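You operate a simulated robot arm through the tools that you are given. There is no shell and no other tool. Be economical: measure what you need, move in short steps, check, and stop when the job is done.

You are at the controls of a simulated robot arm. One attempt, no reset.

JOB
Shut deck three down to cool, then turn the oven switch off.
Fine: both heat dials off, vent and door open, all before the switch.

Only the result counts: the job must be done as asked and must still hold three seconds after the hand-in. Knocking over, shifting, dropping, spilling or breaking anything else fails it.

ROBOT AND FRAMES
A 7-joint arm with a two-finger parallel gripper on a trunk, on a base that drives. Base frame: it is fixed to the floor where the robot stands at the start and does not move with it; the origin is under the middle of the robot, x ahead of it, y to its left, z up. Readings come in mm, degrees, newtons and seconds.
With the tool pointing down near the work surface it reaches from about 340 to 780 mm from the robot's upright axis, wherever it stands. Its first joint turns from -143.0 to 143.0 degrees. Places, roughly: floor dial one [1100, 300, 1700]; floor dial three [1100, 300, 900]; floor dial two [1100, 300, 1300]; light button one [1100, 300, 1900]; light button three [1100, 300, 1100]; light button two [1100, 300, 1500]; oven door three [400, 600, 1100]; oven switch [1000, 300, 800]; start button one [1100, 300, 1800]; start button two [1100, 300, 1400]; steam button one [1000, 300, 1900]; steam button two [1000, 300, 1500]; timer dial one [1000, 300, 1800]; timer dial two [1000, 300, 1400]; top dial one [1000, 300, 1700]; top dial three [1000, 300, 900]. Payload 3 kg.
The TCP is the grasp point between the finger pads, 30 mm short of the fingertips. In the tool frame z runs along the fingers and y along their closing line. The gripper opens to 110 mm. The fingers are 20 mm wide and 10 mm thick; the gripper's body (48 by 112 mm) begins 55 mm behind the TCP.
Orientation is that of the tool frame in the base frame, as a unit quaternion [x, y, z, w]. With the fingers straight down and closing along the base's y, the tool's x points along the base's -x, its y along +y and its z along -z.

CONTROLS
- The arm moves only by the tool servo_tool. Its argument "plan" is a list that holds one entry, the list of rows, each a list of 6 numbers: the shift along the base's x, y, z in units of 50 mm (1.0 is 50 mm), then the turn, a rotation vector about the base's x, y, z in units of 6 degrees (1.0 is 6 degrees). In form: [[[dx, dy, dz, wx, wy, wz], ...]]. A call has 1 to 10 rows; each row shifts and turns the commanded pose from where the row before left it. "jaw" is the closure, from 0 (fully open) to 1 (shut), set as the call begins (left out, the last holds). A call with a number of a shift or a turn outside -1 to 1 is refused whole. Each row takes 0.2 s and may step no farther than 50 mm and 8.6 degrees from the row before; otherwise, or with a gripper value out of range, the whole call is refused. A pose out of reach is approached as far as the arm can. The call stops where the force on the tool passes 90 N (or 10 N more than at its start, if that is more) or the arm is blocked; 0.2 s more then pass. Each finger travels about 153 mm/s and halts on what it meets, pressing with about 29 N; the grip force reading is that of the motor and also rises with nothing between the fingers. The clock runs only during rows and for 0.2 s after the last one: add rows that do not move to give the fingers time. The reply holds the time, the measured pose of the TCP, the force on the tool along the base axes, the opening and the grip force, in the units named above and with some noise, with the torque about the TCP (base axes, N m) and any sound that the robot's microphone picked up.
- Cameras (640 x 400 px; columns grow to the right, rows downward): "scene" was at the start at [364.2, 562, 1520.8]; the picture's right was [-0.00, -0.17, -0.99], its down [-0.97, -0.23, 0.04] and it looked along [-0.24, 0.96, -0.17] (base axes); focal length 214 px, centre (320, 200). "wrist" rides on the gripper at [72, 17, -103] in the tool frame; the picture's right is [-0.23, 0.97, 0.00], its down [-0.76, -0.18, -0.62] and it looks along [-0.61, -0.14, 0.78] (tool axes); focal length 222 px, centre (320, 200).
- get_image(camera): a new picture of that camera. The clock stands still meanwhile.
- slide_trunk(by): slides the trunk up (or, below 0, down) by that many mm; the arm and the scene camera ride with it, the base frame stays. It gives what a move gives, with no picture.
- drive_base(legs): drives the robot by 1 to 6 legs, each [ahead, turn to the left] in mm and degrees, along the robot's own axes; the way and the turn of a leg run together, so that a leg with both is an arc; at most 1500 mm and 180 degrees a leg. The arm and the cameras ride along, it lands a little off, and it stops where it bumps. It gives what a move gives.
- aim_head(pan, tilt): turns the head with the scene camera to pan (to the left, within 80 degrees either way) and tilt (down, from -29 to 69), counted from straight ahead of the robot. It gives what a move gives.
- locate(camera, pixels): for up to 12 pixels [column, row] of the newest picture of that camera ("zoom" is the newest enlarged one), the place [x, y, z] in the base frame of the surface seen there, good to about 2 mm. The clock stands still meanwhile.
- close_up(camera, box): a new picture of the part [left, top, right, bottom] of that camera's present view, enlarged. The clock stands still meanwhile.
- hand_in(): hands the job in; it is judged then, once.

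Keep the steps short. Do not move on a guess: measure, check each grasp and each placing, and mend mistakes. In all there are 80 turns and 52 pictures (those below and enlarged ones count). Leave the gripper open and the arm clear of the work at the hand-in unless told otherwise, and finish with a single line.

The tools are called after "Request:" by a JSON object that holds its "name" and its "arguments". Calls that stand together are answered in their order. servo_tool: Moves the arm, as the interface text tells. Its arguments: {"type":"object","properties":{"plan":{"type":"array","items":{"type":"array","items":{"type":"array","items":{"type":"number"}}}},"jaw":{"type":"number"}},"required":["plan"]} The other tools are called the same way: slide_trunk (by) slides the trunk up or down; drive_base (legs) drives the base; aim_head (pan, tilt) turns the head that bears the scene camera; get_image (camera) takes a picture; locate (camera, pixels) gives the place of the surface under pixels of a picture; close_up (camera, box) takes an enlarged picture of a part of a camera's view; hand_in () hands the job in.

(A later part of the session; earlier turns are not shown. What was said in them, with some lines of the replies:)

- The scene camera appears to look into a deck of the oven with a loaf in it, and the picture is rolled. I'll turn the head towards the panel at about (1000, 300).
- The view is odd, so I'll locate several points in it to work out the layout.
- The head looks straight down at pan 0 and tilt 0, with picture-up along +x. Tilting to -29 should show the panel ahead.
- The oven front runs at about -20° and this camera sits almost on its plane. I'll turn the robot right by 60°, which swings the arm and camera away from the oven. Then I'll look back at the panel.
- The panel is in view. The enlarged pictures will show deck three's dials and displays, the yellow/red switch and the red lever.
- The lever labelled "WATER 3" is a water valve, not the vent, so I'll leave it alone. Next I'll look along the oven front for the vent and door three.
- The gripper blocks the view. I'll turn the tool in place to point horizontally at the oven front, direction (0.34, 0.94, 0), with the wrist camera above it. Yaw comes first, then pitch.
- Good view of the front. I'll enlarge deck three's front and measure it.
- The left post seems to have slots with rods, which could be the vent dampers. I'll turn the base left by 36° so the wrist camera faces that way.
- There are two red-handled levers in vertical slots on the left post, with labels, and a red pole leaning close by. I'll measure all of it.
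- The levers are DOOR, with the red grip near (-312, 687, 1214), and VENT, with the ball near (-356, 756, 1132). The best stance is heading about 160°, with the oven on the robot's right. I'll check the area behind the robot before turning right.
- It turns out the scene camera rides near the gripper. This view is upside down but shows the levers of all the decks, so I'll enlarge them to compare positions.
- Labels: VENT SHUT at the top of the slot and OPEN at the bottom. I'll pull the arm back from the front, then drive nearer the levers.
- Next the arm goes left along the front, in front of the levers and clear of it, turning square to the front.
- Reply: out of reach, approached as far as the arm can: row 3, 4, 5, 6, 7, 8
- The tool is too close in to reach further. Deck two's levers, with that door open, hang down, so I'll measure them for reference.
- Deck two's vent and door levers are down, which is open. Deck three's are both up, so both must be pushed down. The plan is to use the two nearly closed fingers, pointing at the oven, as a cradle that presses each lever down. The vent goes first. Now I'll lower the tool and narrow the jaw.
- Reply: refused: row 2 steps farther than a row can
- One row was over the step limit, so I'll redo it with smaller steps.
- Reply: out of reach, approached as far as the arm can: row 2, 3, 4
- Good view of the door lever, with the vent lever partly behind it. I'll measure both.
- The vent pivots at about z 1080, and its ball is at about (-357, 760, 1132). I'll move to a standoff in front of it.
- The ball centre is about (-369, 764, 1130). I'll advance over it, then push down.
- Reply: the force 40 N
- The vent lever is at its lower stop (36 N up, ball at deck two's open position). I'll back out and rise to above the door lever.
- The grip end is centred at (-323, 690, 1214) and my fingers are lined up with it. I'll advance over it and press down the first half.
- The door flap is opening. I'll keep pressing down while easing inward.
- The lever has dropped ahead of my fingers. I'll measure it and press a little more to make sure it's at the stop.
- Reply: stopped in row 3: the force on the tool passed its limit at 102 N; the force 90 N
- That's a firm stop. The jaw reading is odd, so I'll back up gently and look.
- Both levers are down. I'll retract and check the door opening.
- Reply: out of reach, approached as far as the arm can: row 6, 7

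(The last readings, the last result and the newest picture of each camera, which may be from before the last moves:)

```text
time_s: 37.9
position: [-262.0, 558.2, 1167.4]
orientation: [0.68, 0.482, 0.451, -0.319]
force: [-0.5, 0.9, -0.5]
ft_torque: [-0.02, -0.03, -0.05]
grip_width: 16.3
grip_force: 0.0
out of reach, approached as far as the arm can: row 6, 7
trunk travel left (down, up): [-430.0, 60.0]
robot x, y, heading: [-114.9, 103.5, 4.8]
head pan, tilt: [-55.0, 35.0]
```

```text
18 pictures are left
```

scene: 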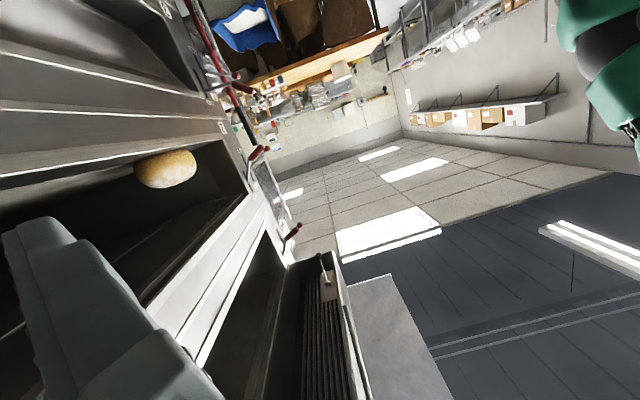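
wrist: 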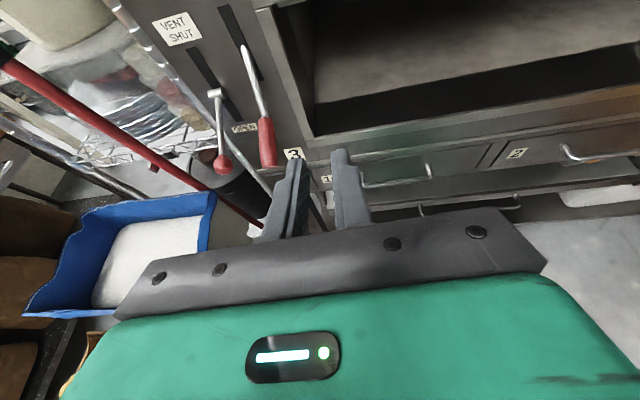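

Door three's chamber is open. I'll drive right along the front towards the panel, in stages.

Request:
{"name": "drive_base", "arguments": {"legs": [[0, -30], [350, 0]]}}

Request:
{"name": "get_image", "arguments": {"camera": "wrist"}}

Request:
{"name": "locate", "arguments": {"camera": "wrist", "pixels": [[560, 150], [600, 200], [500, 150], [500, 200], [550, 230], [620, 250], [580, 100], [450, 120], [400, 100], [620, 150]]}}

```text
time_s: 41.6
position: [287.2, 431.3, 1168.0]
orientation: [0.781, 0.288, 0.517, -0.2]
force: [0.5, -0.3, 0.2]
ft_torque: [-0.03, 0.01, 0.0]
grip_width: 16.7
grip_force: 0.0
trunk travel left (down, up): [-430.0, 60.0]
robot x, y, heading: [197.6, -33.2, -24.8]
head pan, tilt: [-55.0, 35.0]
```

```text
17 pictures are left
```

wrist: 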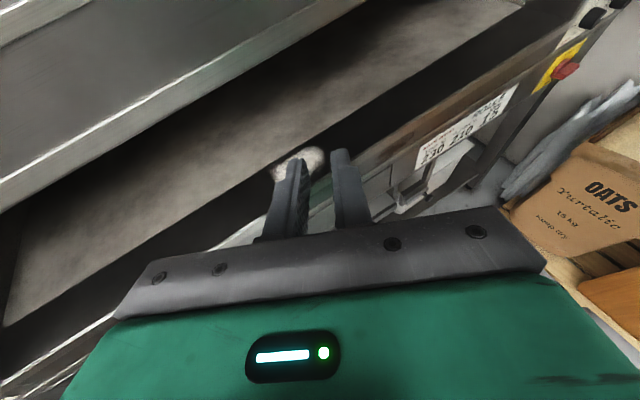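

```text
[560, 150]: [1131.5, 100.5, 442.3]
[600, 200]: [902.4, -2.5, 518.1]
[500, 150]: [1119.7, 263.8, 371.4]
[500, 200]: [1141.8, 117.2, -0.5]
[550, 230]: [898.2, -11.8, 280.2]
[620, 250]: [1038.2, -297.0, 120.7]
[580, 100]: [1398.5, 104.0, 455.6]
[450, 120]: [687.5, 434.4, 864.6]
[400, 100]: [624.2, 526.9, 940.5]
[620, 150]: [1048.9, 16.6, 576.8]
```

The pallet starts at about x 880, so there's room. I'll go 200 mm further, then move the arm in front of the panel.

Request:
{"name": "drive_base", "arguments": {"legs": [[200, 0]]}}

Request:
{"name": "servo_tool", "arguments": {"plan": [[[0.6, -0.25, -0.5, 0, 0, 1], [0.6, -0.25, -0.5, 0, 0, 1], [0.6, -0.25, -0.5, 0, 0, 1], [0.6, -0.25, -0.5, 0, 0, 1], [0.7, -0.3, -0.5, 0, 0, 1], [0.8, -0.4, 0, 0, 0, 0], [0.8, -0.4, 0, 0, 0, 0], [0.8, -0.4, 0, 0, 0, 0], [0.8, -0.4, 0, 0, 0, 0]]]}}

Request:
{"name": "get_image", "arguments": {"camera": "wrist"}}

```text
time_s: 43.2
position: [470.9, 345.3, 1169.4]
orientation: [0.782, 0.286, 0.517, -0.197]
force: [-0.3, -0.1, -0.1]
ft_torque: [-0.02, -0.03, -0.03]
grip_width: 16.3
grip_force: 0.0
trunk travel left (down, up): [-430.0, 60.0]
robot x, y, heading: [378.9, -119.0, -25.4]
head pan, tilt: [-55.0, 35.0]
```

```text
time_s: 45.2
position: [768.8, 359.1, 1081.4]
orientation: [0.681, 0.479, 0.448, -0.325]
force: [-0.5, 0.0, 0.4]
ft_torque: [-0.02, 0.0, 0.01]
grip_width: 16.5
grip_force: 0.1
out of reach, approached as far as the arm can: row 1, 2, 3, 4, 5
trunk travel left (down, up): [-430.0, 60.0]
robot x, y, heading: [378.8, -116.7, -25.1]
head pan, tilt: [-55.0, 35.0]
```

```text
16 pictures are left
```

wrist: 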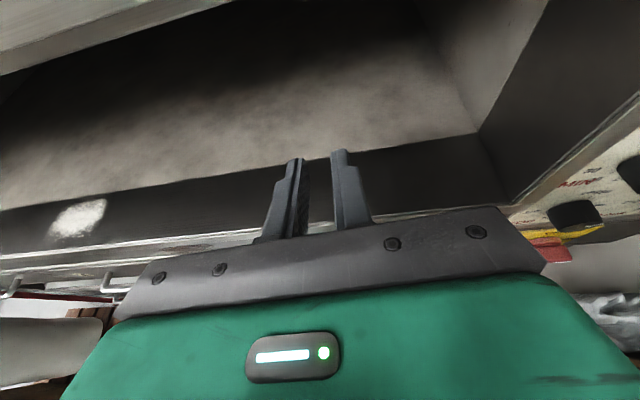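

The tips are close to the front, so I'll back off first, then move right to face the panel.

Request:
{"name": "servo_tool", "arguments": {"plan": [[[-0.34, -0.92, 0, 0, 0, 0], [-0.34, -0.92, 0, 0, 0, 0], [-0.1, -0.3, 0, 0, 0, 0], [0.84, -0.31, -0.2, 0, 0, 0], [0.84, -0.31, -0.2, 0, 0, 0], [0.84, -0.31, -0.2, 0, 0, 0], [0.84, -0.31, -0.2, 0, 0, 0], [0.84, -0.31, -0.2, 0, 0, 0]]]}}

Request:
{"name": "get_image", "arguments": {"camera": "wrist"}}

```text
time_s: 47.0
position: [883.1, 269.6, 1054.2]
orientation: [0.682, 0.479, 0.448, -0.325]
force: [-0.5, 0.1, -0.4]
ft_torque: [0.01, 0.0, -0.02]
grip_width: 16.5
grip_force: 0.0
out of reach, approached as far as the arm can: row 1, 2, 3, 6, 7, 8
trunk travel left (down, up): [-430.0, 60.0]
robot x, y, heading: [379.4, -119.7, -25.2]
head pan, tilt: [-55.0, 35.0]
```

```text
15 pictures are left
```

wrist: 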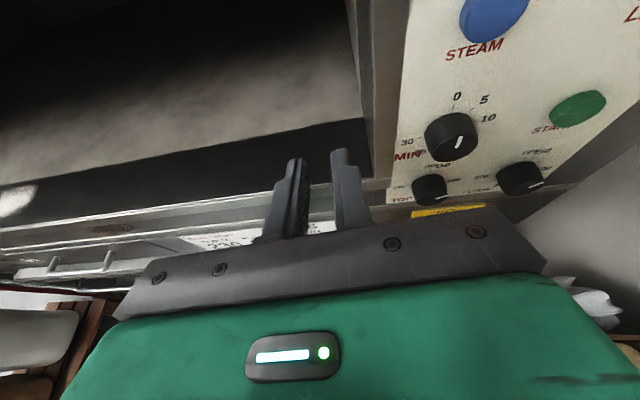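

The arm is near its reach limit with this orientation, so I'll drive 100 mm closer, which also takes me slightly away from the front.

Request:
{"name": "drive_base", "arguments": {"legs": [[110, 0]]}}

Request:
{"name": "servo_tool", "arguments": {"plan": [[[-0.3, -0.8, -0.2, 0, 0, 0], [-0.2, -0.6, -0.2, 0, 0, 0], [-0.1, -0.1, -0.2, 0, 0, 0]]]}}

Request:
{"name": "get_image", "arguments": {"camera": "wrist"}}

```text
time_s: 48.2
position: [983.5, 221.9, 1055.1]
orientation: [0.681, 0.479, 0.449, -0.325]
force: [-0.3, -0.6, 0.7]
ft_torque: [0.0, -0.02, -0.01]
grip_width: 16.3
grip_force: 0.1
trunk travel left (down, up): [-430.0, 60.0]
robot x, y, heading: [479.4, -165.7, -25.1]
head pan, tilt: [-55.0, 35.0]
```

```text
time_s: 49.0
position: [955.6, 145.0, 1024.6]
orientation: [0.681, 0.479, 0.448, -0.325]
force: [-0.1, -0.2, 0.1]
ft_torque: [0.03, 0.0, -0.01]
grip_width: 16.4
grip_force: 0.0
trunk travel left (down, up): [-430.0, 60.0]
robot x, y, heading: [481.3, -162.8, -25.2]
head pan, tilt: [-55.0, 35.0]
```

```text
14 pictures are left
```

wrist: 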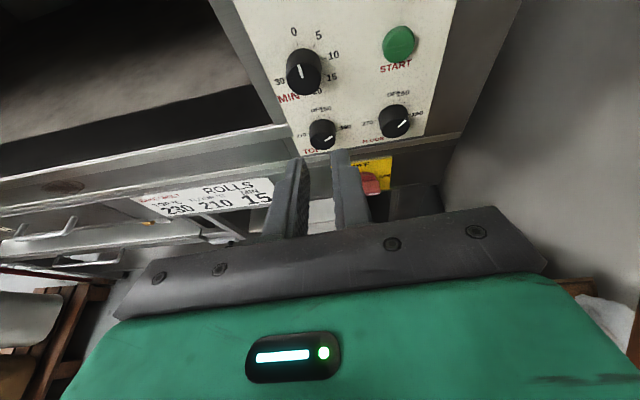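

Good view. Enlarging the dials and the switch.

Request:
{"name": "close_up", "arguments": {"camera": "wrist", "box": [280, 70, 440, 170]}}

Request:
{"name": "locate", "arguments": {"camera": "zoom", "pixels": [[170, 260], [195, 225], [470, 200], [500, 170], [130, 280], [420, 220], [90, 240], [300, 200], [160, 170], [470, 100], [550, 150], [365, 455]]}}

```text
4.00 times, centred on (360, 120) of wrist
```

zoom: 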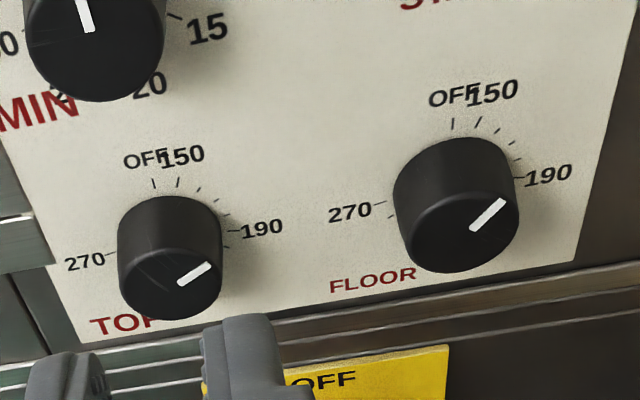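

```text
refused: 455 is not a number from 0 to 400
```

Request:
{"name": "locate", "arguments": {"camera": "zoom", "pixels": [[170, 265], [193, 273], [168, 312], [122, 260], [220, 260], [170, 200], [456, 208], [487, 215], [456, 265], [397, 210], [516, 205], [300, 200]]}}

Request:
{"name": "close_up", "arguments": {"camera": "wrist", "box": [330, 130, 430, 210]}}

Request:
{"name": "locate", "arguments": {"camera": "zoom", "pixels": [[230, 300], [270, 290], [290, 330], [250, 370], [370, 330], [320, 190], [230, 190], [100, 130], [300, 350], [580, 350]]}}

```text
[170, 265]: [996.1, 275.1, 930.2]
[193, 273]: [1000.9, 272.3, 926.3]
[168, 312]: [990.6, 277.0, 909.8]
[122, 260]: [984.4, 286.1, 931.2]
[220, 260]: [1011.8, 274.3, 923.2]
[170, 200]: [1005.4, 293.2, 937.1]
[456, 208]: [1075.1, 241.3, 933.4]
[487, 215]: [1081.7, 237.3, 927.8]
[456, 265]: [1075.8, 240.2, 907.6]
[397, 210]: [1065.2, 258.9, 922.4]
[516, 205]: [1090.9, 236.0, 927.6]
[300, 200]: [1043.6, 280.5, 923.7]
```

```text
5.00 times, centred on (380, 170) of wrist
```

zoom: 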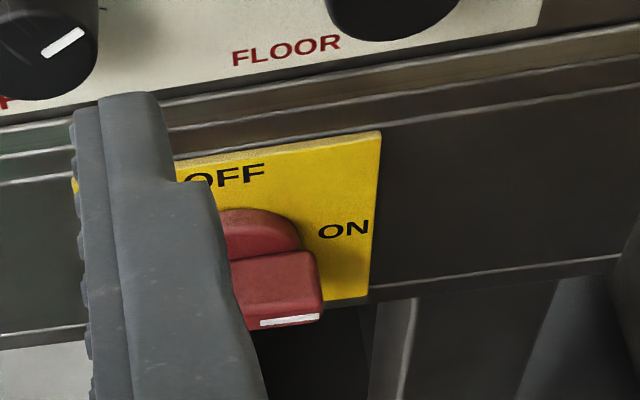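

```text
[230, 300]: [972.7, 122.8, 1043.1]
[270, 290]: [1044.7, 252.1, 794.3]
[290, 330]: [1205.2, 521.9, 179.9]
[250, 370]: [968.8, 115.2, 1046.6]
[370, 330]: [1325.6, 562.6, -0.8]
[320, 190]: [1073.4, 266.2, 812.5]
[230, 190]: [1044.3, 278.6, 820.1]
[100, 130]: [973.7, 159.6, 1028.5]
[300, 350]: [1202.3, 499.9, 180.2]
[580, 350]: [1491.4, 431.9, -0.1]
```

TOP dial is at s=787 along the front, with its centre near (990, 280, 924). Its pointer is at about 60° and OFF is straight up. The FLOOR dial is about 86 mm further right. The tool is still pitched 23° down, so I'll level it, line it up with TOP at a standoff, and pre-rotate it -30°.

Request:
{"name": "servo_tool", "arguments": {"plan": [[[0.05, 0.22, -0.5, 0.89, -0.325, 0], [0.05, 0.22, -0.5, 0.89, -0.325, 0], [0.05, 0.22, -0.5, 0.89, -0.325, 0], [0.05, 0.22, -0.5, 0.89, -0.325, 0], [0, 0, 0, 0.335, 0.92, 0], [0, 0, 0, 0.335, 0.92, 0], [0, 0, 0, 0.335, 0.92, 0], [0, 0, 0, 0.335, 0.92, 0], [0, 0, 0, 0.335, 0.92, 0]]], "jaw": 0.45}}

Request:
{"name": "get_image", "arguments": {"camera": "wrist"}}

```text
time_s: 51.0
position: [899.9, 142.4, 868.7]
orientation: [0.64, 0.298, 0.494, -0.508]
force: [0.6, 1.1, 0.3]
ft_torque: [0.0, 0.03, 0.01]
grip_width: 60.5
grip_force: 0.0
out of reach, approached as far as the arm can: row 6, 7, 8, 9
trunk travel left (down, up): [-430.0, 60.0]
robot x, y, heading: [477.3, -164.6, -25.4]
head pan, tilt: [-55.0, 35.0]
```

```text
11 pictures are left
```

wrist: 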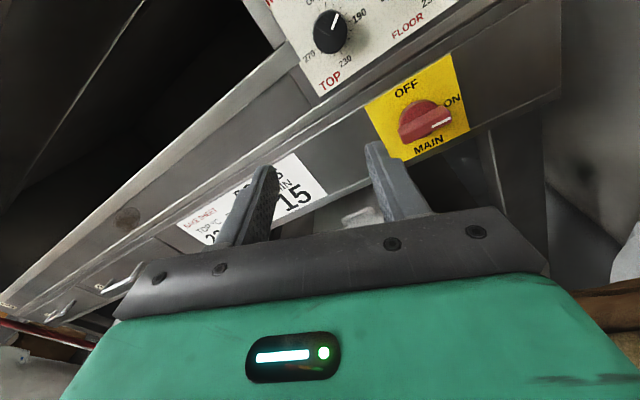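

That roll direction is out of reach. I'll roll back to level and check the pose.

Request:
{"name": "servo_tool", "arguments": {"plan": [[[0, 0, 0, -0.335, -0.92, 0], [0, 0, 0, -0.335, -0.92, 0], [0, 0, 0, -0.335, -0.92, 0], [0, 0, 0, -0.335, -0.92, 0], [0, 0, 0, -0.335, -0.92, 0], [0, 0, 0, 0, 0, 0]]]}}

```text
time_s: 52.4
position: [899.6, 141.0, 869.9]
orientation: [0.545, 0.453, 0.605, -0.364]
force: [-0.3, 0.2, 0.3]
ft_torque: [0.04, -0.02, 0.01]
grip_width: 60.5
grip_force: 0.1
trunk travel left (down, up): [-430.0, 60.0]
robot x, y, heading: [474.2, -168.3, -25.3]
head pan, tilt: [-55.0, 35.0]
```

The tool is level now, rolled about +8°. Moving to the TOP dial standoff.

Request:
{"name": "servo_tool", "arguments": {"plan": [[[0.65, 0.33, 0.36, 0, 0, 0], [0.65, 0.33, 0.36, 0, 0, 0], [0, 0.32, 0.36, 0, 0, 0], [0, 0, 0, 0, 0, 0]]]}}

Request:
{"name": "get_image", "arguments": {"camera": "wrist"}}

Request:
{"name": "locate", "arguments": {"camera": "wrist", "pixels": [[320, 60], [320, 80], [320, 100], [300, 80], [340, 80], [400, 60], [265, 175], [375, 150]]}}

```text
time_s: 53.4
position: [963.7, 189.6, 923.6]
orientation: [0.545, 0.453, 0.604, -0.365]
force: [0.2, -0.1, -0.3]
ft_torque: [-0.01, -0.03, 0.03]
grip_width: 60.7
grip_force: 0.0
trunk travel left (down, up): [-430.0, 60.0]
robot x, y, heading: [481.1, -165.5, -24.9]
head pan, tilt: [-55.0, 35.0]
```

```text
10 pictures are left
```

wrist: 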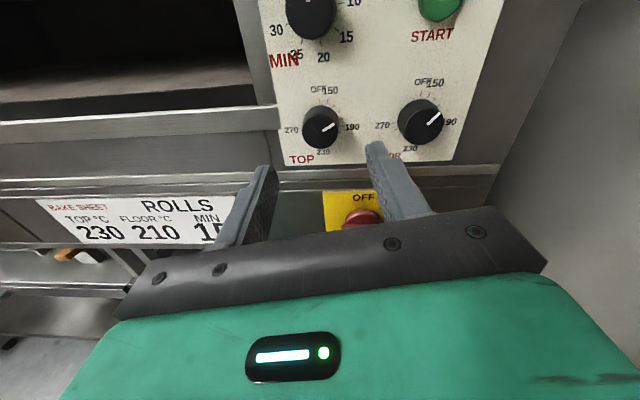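

```text
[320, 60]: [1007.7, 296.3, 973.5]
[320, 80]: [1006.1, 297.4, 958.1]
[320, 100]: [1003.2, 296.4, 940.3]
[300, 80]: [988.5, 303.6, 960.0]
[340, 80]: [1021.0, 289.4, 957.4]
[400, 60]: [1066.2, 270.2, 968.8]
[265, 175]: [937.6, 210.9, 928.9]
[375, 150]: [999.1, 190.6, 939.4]
```

Request:
{"name": "locate", "arguments": {"camera": "wrist", "pixels": [[320, 132], [306, 132], [334, 132], [320, 118], [320, 146], [312, 98], [330, 97], [300, 131], [340, 129], [419, 124], [400, 124], [440, 122]]}}

```text
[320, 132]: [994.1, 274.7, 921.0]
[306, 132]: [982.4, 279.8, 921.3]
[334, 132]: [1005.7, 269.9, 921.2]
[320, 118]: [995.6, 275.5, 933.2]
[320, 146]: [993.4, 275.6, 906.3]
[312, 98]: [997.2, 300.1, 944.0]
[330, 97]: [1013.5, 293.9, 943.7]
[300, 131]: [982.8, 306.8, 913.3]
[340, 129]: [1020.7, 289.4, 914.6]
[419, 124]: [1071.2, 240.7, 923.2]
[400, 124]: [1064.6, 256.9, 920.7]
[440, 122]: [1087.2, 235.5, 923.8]
```

The TOP knob front is at (994, 275, 920.5), about 28 mm across. I'll advance over it and close.

Request:
{"name": "servo_tool", "arguments": {"plan": [[[0.27, 0.757, -0.03, 0, 0, 0], [0.27, 0.757, -0.03, 0, 0, 0], [0, 0, 0, 0, 0, 0]]]}}

Request:
{"name": "servo_tool", "arguments": {"plan": [[[0, 0, 0, 0, 0, 0], [0, 0, 0, 0, 0, 0], [0, 0, 0, 0, 0, 0]]], "jaw": 1}}

```text
time_s: 54.2
position: [992.4, 266.6, 920.9]
orientation: [0.545, 0.452, 0.605, -0.364]
force: [-0.4, -0.8, -0.2]
ft_torque: [0.01, 0.01, -0.01]
grip_width: 60.5
grip_force: 0.0
trunk travel left (down, up): [-430.0, 60.0]
robot x, y, heading: [478.4, -164.9, -25.5]
head pan, tilt: [-55.0, 35.0]
```

```text
time_s: 55.0
position: [992.2, 267.2, 921.2]
orientation: [0.545, 0.453, 0.604, -0.365]
force: [-2.2, 6.0, 0.5]
ft_torque: [0.16, -0.07, -0.91]
grip_width: 34.5
grip_force: 45.2
trunk travel left (down, up): [-430.0, 60.0]
robot x, y, heading: [480.2, -162.6, -25.1]
head pan, tilt: [-55.0, 35.0]
```

It's gripped. Now I'll turn counter-clockwise (as seen from the front) by 60°.

Request:
{"name": "servo_tool", "arguments": {"plan": [[[0, 0, 0, -0.33, -0.94, 0], [0, 0, 0, -0.33, -0.94, 0], [0, 0, 0, -0.33, -0.94, 0], [0, 0, 0, -0.33, -0.94, 0], [0, 0, 0, -0.33, -0.94, 0], [0, 0, 0, -0.33, -0.94, 0], [0, 0, 0, -0.33, -0.94, 0], [0, 0, 0, -0.33, -0.94, 0], [0, 0, 0, -0.33, -0.94, 0], [0, 0, 0, -0.33, -0.94, 0]]]}}

Request:
{"name": "get_image", "arguments": {"camera": "wrist"}}

```text
time_s: 57.2
position: [990.6, 266.6, 920.1]
orientation: [0.248, 0.663, 0.706, -0.012]
force: [-2.8, 1.0, 7.8]
ft_torque: [0.32, -0.11, -0.1]
grip_width: 33.2
grip_force: 45.0
trunk travel left (down, up): [-430.0, 60.0]
robot x, y, heading: [478.8, -165.3, -25.4]
head pan, tilt: [-55.0, 35.0]
```

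```text
9 pictures are left
```

wrist: 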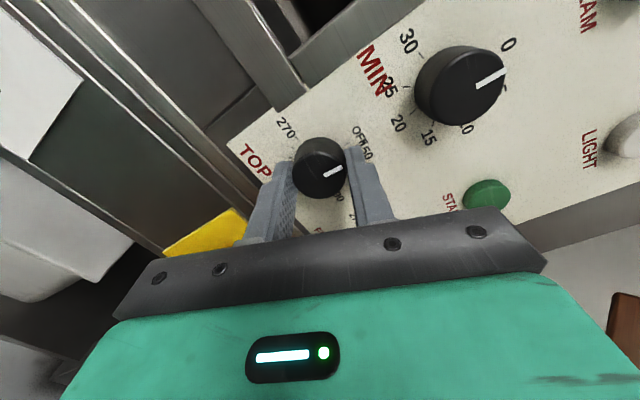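

Request:
{"name": "close_up", "arguments": {"camera": "wrist", "box": [260, 90, 400, 210]}}

Request:
{"name": "locate", "arguments": {"camera": "zoom", "pixels": [[305, 385], [380, 355], [430, 200], [410, 230], [280, 360], [270, 300]]}}

```text
3.33 times, centred on (330, 150) of wrist
```

zoom: 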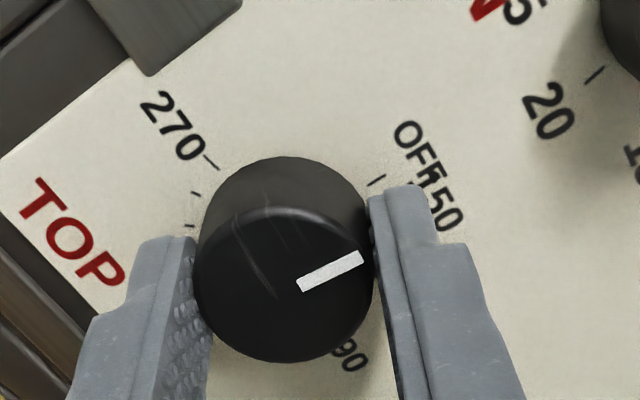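

```text
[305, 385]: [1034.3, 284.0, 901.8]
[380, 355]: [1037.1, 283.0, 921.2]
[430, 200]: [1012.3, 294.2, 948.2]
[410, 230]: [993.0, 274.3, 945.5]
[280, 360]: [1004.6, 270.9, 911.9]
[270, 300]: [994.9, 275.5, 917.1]
```

Measuring the pointer ends and the OFF tick in this enlarged picture gives the true angles.

Request:
{"name": "locate", "arguments": {"camera": "zoom", "pixels": [[303, 285], [358, 260], [378, 180], [384, 177], [215, 165], [195, 193], [372, 290], [330, 350], [212, 300], [240, 215]]}}

```text
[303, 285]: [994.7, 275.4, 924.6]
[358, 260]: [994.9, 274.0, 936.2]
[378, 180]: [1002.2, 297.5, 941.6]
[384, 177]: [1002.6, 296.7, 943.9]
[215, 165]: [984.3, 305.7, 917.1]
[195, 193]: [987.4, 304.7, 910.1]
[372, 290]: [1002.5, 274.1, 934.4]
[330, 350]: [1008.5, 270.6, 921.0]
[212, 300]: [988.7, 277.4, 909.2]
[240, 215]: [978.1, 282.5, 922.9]
```

The pointer is within about 3° of OFF. I'll nudge it 3.5° more and watch the torque for a stop.

Request:
{"name": "servo_tool", "arguments": {"plan": [[[0, 0, 0, -0.1, -0.28, 0], [0, 0, 0, -0.1, -0.28, 0], [0, 0, 0, 0, 0, 0]]]}}

Request:
{"name": "close_up", "arguments": {"camera": "wrist", "box": [260, 90, 400, 210]}}

Request:
{"name": "locate", "arguments": {"camera": "zoom", "pixels": [[300, 286], [305, 284], [353, 264], [358, 260], [330, 273], [344, 267]]}}

```text
time_s: 58.0
position: [991.2, 266.3, 920.0]
orientation: [0.227, 0.671, 0.706, 0.008]
force: [-1.2, 0.4, 6.7]
ft_torque: [0.23, -0.11, -0.15]
grip_width: 33.3
grip_force: 44.7
trunk travel left (down, up): [-430.0, 60.0]
robot x, y, heading: [477.5, -166.7, -25.4]
head pan, tilt: [-55.0, 35.0]
```

```text
3.33 times, centred on (330, 150) of wrist
```

zoom: 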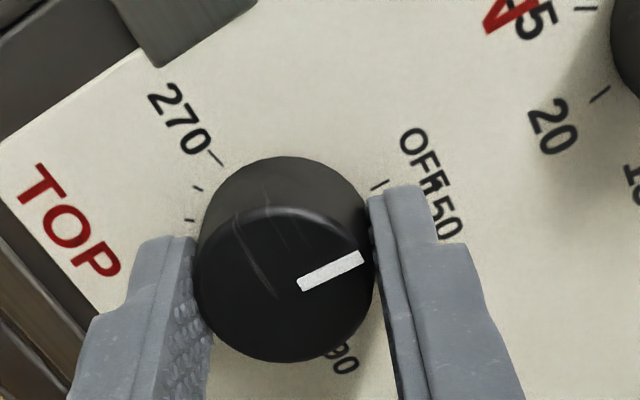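

```text
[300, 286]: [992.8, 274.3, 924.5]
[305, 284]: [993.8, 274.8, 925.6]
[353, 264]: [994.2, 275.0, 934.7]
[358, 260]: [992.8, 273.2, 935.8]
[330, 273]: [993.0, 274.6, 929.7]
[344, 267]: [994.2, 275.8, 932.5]
```

TOP is at OFF. I'll release, back straight out, roll back and move to the FLOOR dial standoff.

Request:
{"name": "servo_tool", "arguments": {"plan": [[[0, 0, 0, 0, 0, 0], [0, 0, 0, 0, 0, 0], [-0.25, -0.71, 0, 0, 0, 0], [-0.25, -0.71, 0, 0, 0, 0]]], "jaw": 0.45}}

Request:
{"name": "servo_tool", "arguments": {"plan": [[[0.18, -0.075, 0, 0.33, 0.94, 0], [0.18, -0.075, 0, 0.33, 0.94, 0], [0.18, -0.075, 0, 0.33, 0.94, 0], [0.18, -0.075, 0, 0.33, 0.94, 0], [0.18, -0.075, 0, 0.33, 0.94, 0], [0.18, -0.075, 0, 0.33, 0.94, 0], [0.18, -0.075, 0, 0.33, 0.94, 0], [0.18, -0.075, 0, 0.33, 0.94, 0], [0.18, -0.075, 0.02, 0.33, 0.94, 0], [0, 0, 0, 0, 0, 0]]]}}

Request:
{"name": "get_image", "arguments": {"camera": "wrist"}}

```text
time_s: 59.0
position: [965.6, 195.3, 919.4]
orientation: [0.229, 0.672, 0.705, 0.009]
force: [0.2, 0.4, -0.7]
ft_torque: [0.05, -0.04, -0.04]
grip_width: 60.2
grip_force: 0.0
trunk travel left (down, up): [-430.0, 60.0]
robot x, y, heading: [476.4, -166.3, -25.3]
head pan, tilt: [-55.0, 35.0]
```

```text
time_s: 61.2
position: [1047.9, 161.0, 922.2]
orientation: [0.506, 0.496, 0.632, -0.313]
force: [0.2, 0.5, 0.0]
ft_torque: [0.0, -0.01, 0.0]
grip_width: 60.2
grip_force: 0.0
trunk travel left (down, up): [-430.0, 60.0]
robot x, y, heading: [477.6, -169.0, -25.0]
head pan, tilt: [-55.0, 35.0]
```

```text
6 pictures are left
```

wrist: 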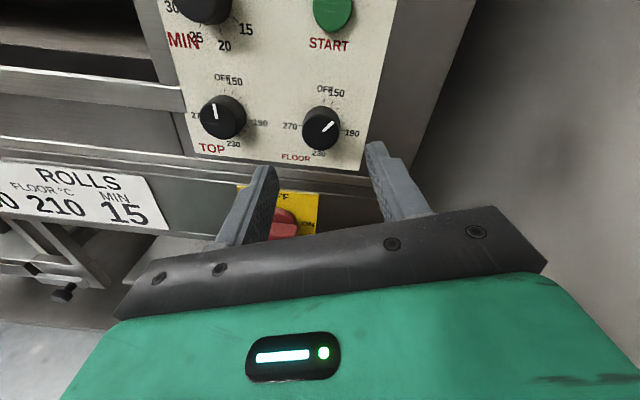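

TOP reads OFF. Measuring the FLOOR knob and its pointer.

Request:
{"name": "locate", "arguments": {"camera": "wrist", "pixels": [[321, 132], [307, 132], [335, 131], [321, 119], [321, 146], [324, 131], [332, 123], [321, 98], [334, 97], [215, 112], [214, 104]]}}

```text
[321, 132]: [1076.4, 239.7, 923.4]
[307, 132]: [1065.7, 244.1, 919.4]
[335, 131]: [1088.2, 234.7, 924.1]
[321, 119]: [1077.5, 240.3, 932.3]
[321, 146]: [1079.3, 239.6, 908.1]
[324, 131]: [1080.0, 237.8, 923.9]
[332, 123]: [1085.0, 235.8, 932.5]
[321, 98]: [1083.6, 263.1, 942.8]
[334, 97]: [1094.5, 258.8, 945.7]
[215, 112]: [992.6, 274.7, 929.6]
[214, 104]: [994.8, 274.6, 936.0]
```

FLOOR knob centre is (1077, 239.5, 921). Advancing, gripping, then turning 42°.

Request:
{"name": "servo_tool", "arguments": {"plan": [[[0.26, 0.7, -0.01, 0, 0, 0], [0.26, 0.7, -0.01, 0, 0, 0], [0, 0, 0, 0, 0, 0]]]}}

Request:
{"name": "servo_tool", "arguments": {"plan": [[[0, 0, 0, 0, 0, 0], [0, 0, 0, 0, 0, 0], [0, 0, 0, 0, 0, 0]]], "jaw": 1}}

```text
time_s: 62.0
position: [1073.7, 230.1, 922.1]
orientation: [0.505, 0.497, 0.632, -0.314]
force: [-0.1, 0.2, 0.1]
ft_torque: [0.01, 0.0, -0.04]
grip_width: 60.8
grip_force: 0.1
trunk travel left (down, up): [-430.0, 60.0]
robot x, y, heading: [479.1, -164.3, -25.2]
head pan, tilt: [-55.0, 35.0]
```

```text
time_s: 62.8
position: [1073.3, 230.8, 920.7]
orientation: [0.506, 0.496, 0.632, -0.313]
force: [-5.0, 1.4, -5.7]
ft_torque: [0.41, -0.16, -0.69]
grip_width: 34.6
grip_force: 44.8
trunk travel left (down, up): [-430.0, 60.0]
robot x, y, heading: [481.4, -167.3, -25.2]
head pan, tilt: [-55.0, 35.0]
```

Request:
{"name": "servo_tool", "arguments": {"plan": [[[0, 0, 0, -0.33, -0.94, 0], [0, 0, 0, -0.33, -0.94, 0], [0, 0, 0, -0.33, -0.94, 0], [0, 0, 0, -0.33, -0.94, 0], [0, 0, 0, -0.33, -0.94, 0], [0, 0, 0, -0.33, -0.94, 0], [0, 0, 0, -0.33, -0.94, 0], [0, 0, 0, 0, 0, 0]]]}}

Request:
{"name": "close_up", "arguments": {"camera": "wrist", "box": [260, 90, 400, 210]}}

```text
time_s: 64.6
position: [1073.1, 230.3, 921.1]
orientation: [0.297, 0.643, 0.703, -0.064]
force: [-5.9, -10.3, 2.1]
ft_torque: [0.27, 0.44, -0.06]
grip_width: 34.2
grip_force: 45.1
trunk travel left (down, up): [-430.0, 60.0]
robot x, y, heading: [481.0, -163.2, -25.3]
head pan, tilt: [-55.0, 35.0]
```

```text
3.33 times, centred on (330, 150) of wrist
```

zoom: 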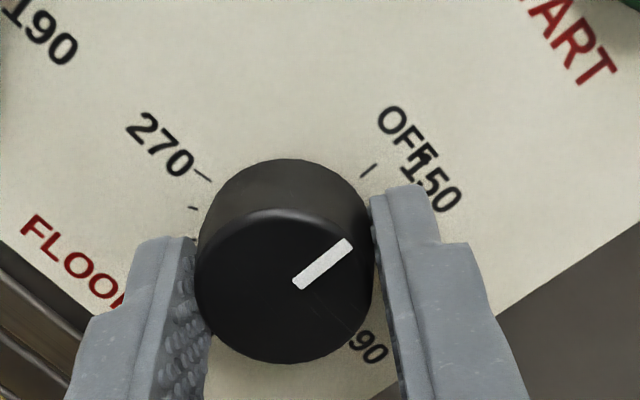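

Request:
{"name": "locate", "arguments": {"camera": "zoom", "pixels": [[298, 284], [302, 281], [344, 248], [348, 244], [323, 264], [370, 166], [364, 174], [204, 174], [285, 270]]}}

```text
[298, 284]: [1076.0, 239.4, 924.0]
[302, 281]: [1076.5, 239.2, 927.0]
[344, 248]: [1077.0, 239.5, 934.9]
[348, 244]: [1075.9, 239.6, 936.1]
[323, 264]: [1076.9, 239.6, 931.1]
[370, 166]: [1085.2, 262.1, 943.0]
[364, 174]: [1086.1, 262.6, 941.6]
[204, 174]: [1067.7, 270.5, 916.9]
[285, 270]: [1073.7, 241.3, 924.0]
```

The pointer is vertical, so FLOOR is at OFF. Release, retract, roll back, and move in front of the main switch.

Request:
{"name": "servo_tool", "arguments": {"plan": [[[0, 0, 0, 0, 0, 0], [0, 0, 0, 0, 0, 0], [-0.25, -0.71, 0, 0, 0, 0], [-0.25, -0.71, 0, 0, 0, 0]]], "jaw": 0.45}}

Request:
{"name": "servo_tool", "arguments": {"plan": [[[-0.09, -0.01, -0.18, 0.33, 0.94, 0], [-0.09, -0.01, -0.18, 0.33, 0.94, 0], [-0.09, -0.01, -0.18, 0.33, 0.94, 0], [-0.09, -0.01, -0.18, 0.33, 0.94, 0], [-0.09, -0.01, -0.18, 0.33, 0.94, 0], [-0.09, -0.01, -0.18, 0.33, 0.94, 0], [-0.09, -0.01, -0.18, 0.33, 0.94, 0], [-0.09, -0.01, -0.18, 0.33, 0.94, 0], [-0.09, -0.01, -0.18, 0.33, 0.94, 0], [-0.09, -0.01, -0.18, 0, 0, 0]]]}}

Request:
{"name": "get_image", "arguments": {"camera": "wrist"}}

```text
time_s: 65.6
position: [1049.9, 159.8, 919.7]
orientation: [0.296, 0.644, 0.703, -0.064]
force: [-0.5, 0.7, 0.2]
ft_torque: [0.03, -0.01, -0.01]
grip_width: 60.5
grip_force: 0.1
trunk travel left (down, up): [-430.0, 60.0]
robot x, y, heading: [478.4, -163.7, -24.9]
head pan, tilt: [-55.0, 35.0]
```

```text
time_s: 67.8
position: [1005.5, 155.6, 829.0]
orientation: [0.554, 0.441, 0.597, -0.377]
force: [-0.4, 0.3, -0.7]
ft_torque: [0.01, 0.0, 0.02]
grip_width: 60.4
grip_force: 0.1
trunk travel left (down, up): [-430.0, 60.0]
robot x, y, heading: [482.8, -167.6, -25.3]
head pan, tilt: [-55.0, 35.0]
```

```text
4 pictures are left
```

wrist: 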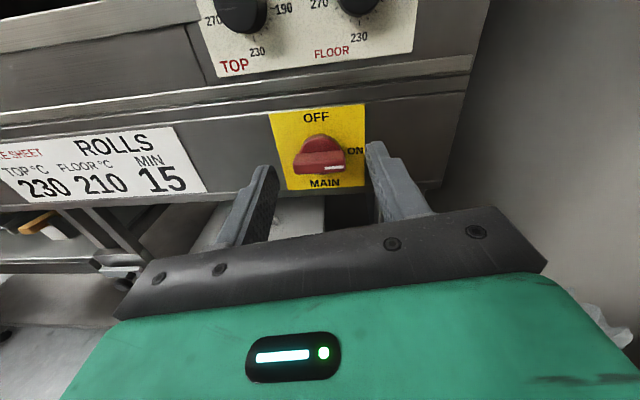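

Request:
{"name": "locate", "arguments": {"camera": "wrist", "pixels": [[297, 168], [320, 166], [342, 164], [335, 168], [320, 156], [320, 172], [320, 140], [316, 118], [356, 151], [285, 150], [294, 162], [345, 159]]}}

```text
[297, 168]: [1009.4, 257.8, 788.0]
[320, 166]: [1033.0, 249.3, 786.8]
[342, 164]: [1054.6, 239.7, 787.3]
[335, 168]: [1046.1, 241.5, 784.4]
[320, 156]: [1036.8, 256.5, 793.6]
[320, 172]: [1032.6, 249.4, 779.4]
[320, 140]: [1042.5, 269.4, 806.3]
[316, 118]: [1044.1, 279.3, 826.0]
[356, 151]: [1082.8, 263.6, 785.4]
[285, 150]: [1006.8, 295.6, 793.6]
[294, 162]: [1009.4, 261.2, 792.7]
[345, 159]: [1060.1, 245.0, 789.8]
```

The switch bar is horizontal (ON), about 52 mm long, centred at (1033.5, 249, 786.5). I'll take it by its ends: lower, widen the jaw, advance, close.

Request:
{"name": "servo_tool", "arguments": {"plan": [[[0, 0, -0.43, 0, 0, 0], [0, 0, -0.42, 0, 0, 0], [0.24, 0.82, 0, 0, 0, 0], [0.24, 0.82, 0, 0, 0, 0], [0, 0, 0, 0, 0, 0]]], "jaw": 0.3}}

Request:
{"name": "servo_tool", "arguments": {"plan": [[[0, 0, 0, 0, 0, 0], [0, 0, 0, 0, 0, 0], [0, 0, 0, 0, 0, 0]]], "jaw": 1}}

```text
time_s: 69.0
position: [1027.7, 236.1, 788.7]
orientation: [0.555, 0.441, 0.597, -0.377]
force: [1.0, 0.4, 0.1]
ft_torque: [-0.03, 0.02, 0.0]
grip_width: 77.1
grip_force: 0.0
trunk travel left (down, up): [-430.0, 60.0]
robot x, y, heading: [481.9, -161.3, -25.3]
head pan, tilt: [-55.0, 35.0]
```

```text
time_s: 69.8
position: [1026.7, 237.3, 788.2]
orientation: [0.554, 0.442, 0.596, -0.378]
force: [-6.1, 1.3, -3.8]
ft_torque: [0.04, 0.01, -0.61]
grip_width: 58.0
grip_force: 45.2
trunk travel left (down, up): [-430.0, 60.0]
robot x, y, heading: [481.9, -165.7, -25.2]
head pan, tilt: [-55.0, 35.0]
```

Gripped at 58 mm. Turning counter-clockwise 60° and watching the torque.

Request:
{"name": "servo_tool", "arguments": {"plan": [[[0, 0, 0, -0.33, -0.94, 0], [0, 0, 0, -0.33, -0.94, 0], [0, 0, 0, -0.33, -0.94, 0], [0, 0, 0, -0.33, -0.94, 0], [0, 0, 0, -0.33, -0.94, 0], [0, 0, 0, -0.33, -0.94, 0], [0, 0, 0, -0.33, -0.94, 0], [0, 0, 0, -0.33, -0.94, 0], [0, 0, 0, -0.33, -0.94, 0], [0, 0, 0, -0.33, -0.94, 0]]]}}

```text
time_s: 72.0
position: [1025.6, 236.1, 786.2]
orientation: [0.262, 0.66, 0.704, -0.029]
force: [-26.2, -4.5, -21.4]
ft_torque: [-0.56, 0.21, -0.12]
grip_width: 56.3
grip_force: 45.2
trunk travel left (down, up): [-430.0, 60.0]
robot x, y, heading: [476.2, -164.2, -25.1]
head pan, tilt: [-55.0, 35.0]
```

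It turned. A side force shows I'm slightly off-centre, so I'll ease towards it and turn the remaining part.

Request:
{"name": "servo_tool", "arguments": {"plan": [[[0.05, -0.02, 0, -0.33, -0.94, 0], [0.05, -0.02, 0, -0.33, -0.94, 0], [0, 0, 0, -0.33, -0.94, 0], [0, 0, 0, -0.33, -0.94, 0], [0, 0, 0, 0, 0, 0]]]}}

Request:
{"name": "get_image", "arguments": {"camera": "wrist"}}

```text
time_s: 73.2
position: [1031.8, 237.1, 784.9]
orientation: [0.12, 0.699, 0.695, 0.118]
force: [-33.4, 9.3, -44.7]
ft_torque: [-0.49, 0.18, 0.87]
grip_width: 55.7
grip_force: 45.4
trunk travel left (down, up): [-430.0, 60.0]
robot x, y, heading: [474.3, -167.3, -25.2]
head pan, tilt: [-55.0, 35.0]
```

```text
3 pictures are left
```

wrist: 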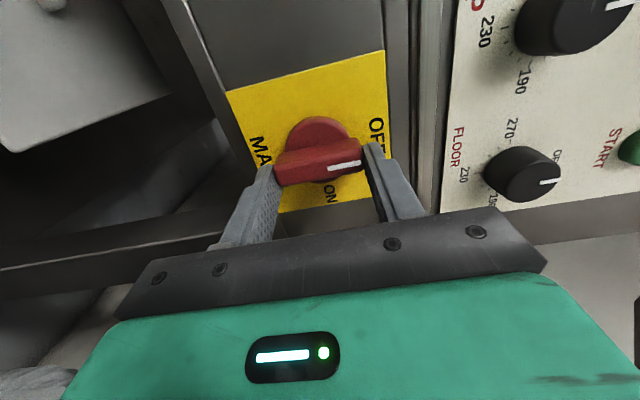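

The bar points at OFF. Checking its true angle.

Request:
{"name": "locate", "arguments": {"camera": "wrist", "pixels": [[282, 175], [320, 170], [358, 163], [332, 166], [356, 161]]}}

```text
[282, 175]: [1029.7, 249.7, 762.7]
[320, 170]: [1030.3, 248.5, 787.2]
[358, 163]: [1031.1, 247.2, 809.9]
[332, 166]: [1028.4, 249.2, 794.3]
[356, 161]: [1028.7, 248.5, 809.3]
```

It's vertical, so the switch is at OFF. Release, retract straight out, then verify.

Request:
{"name": "servo_tool", "arguments": {"plan": [[[0, 0, 0, 0, 0, 0], [0, 0, 0, 0, 0, 0], [-0.25, -0.71, 0, 0, 0, 0], [-0.25, -0.71, 0, 0, 0, 0], [-0.25, -0.71, 0, 0, 0, 0]]], "jaw": 0.3}}

Request:
{"name": "get_image", "arguments": {"camera": "wrist"}}

```text
time_s: 74.4
position: [994.4, 127.2, 787.6]
orientation: [0.122, 0.697, 0.696, 0.12]
force: [0.1, 1.2, 0.5]
ft_torque: [0.03, 0.02, -0.03]
grip_width: 76.9
grip_force: 0.0
trunk travel left (down, up): [-430.0, 60.0]
robot x, y, heading: [480.6, -166.0, -25.4]
head pan, tilt: [-55.0, 35.0]
```

```text
2 pictures are left
```

wrist: 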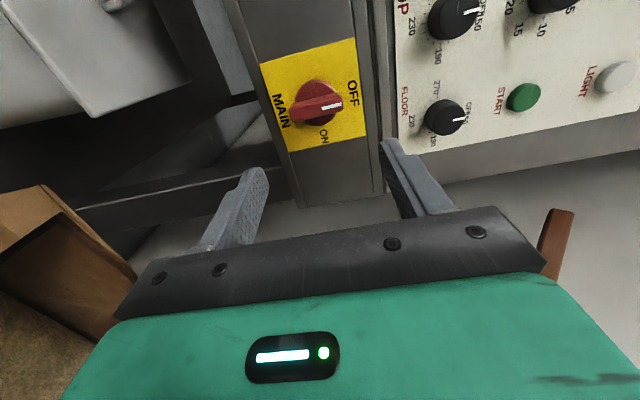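

The switch and both dials read OFF. I'll open the gripper fully and hand in.

Request:
{"name": "servo_tool", "arguments": {"plan": [[[-0.2, -0.5, 0.3, 0, 0, 0], [0, 0, 0, 0, 0, 0], [0, 0, 0, 0, 0, 0]]], "jaw": 0}}

Request:
{"name": "hand_in", "arguments": {}}

```text
time_s: 75.2
position: [983.1, 101.6, 802.0]
orientation: [0.121, 0.698, 0.696, 0.119]
force: [-1.5, -0.4, -0.6]
ft_torque: [0.03, -0.03, -0.02]
grip_width: 109.8
grip_force: 0.1
trunk travel left (down, up): [-430.0, 60.0]
robot x, y, heading: [477.1, -166.7, -25.4]
head pan, tilt: [-55.0, 35.0]
```

```text
The job is handed in.
```

Deck three's vent and door are open, its top and floor heat dials are at OFF, and the oven switch was turned off last; the job is handed in.
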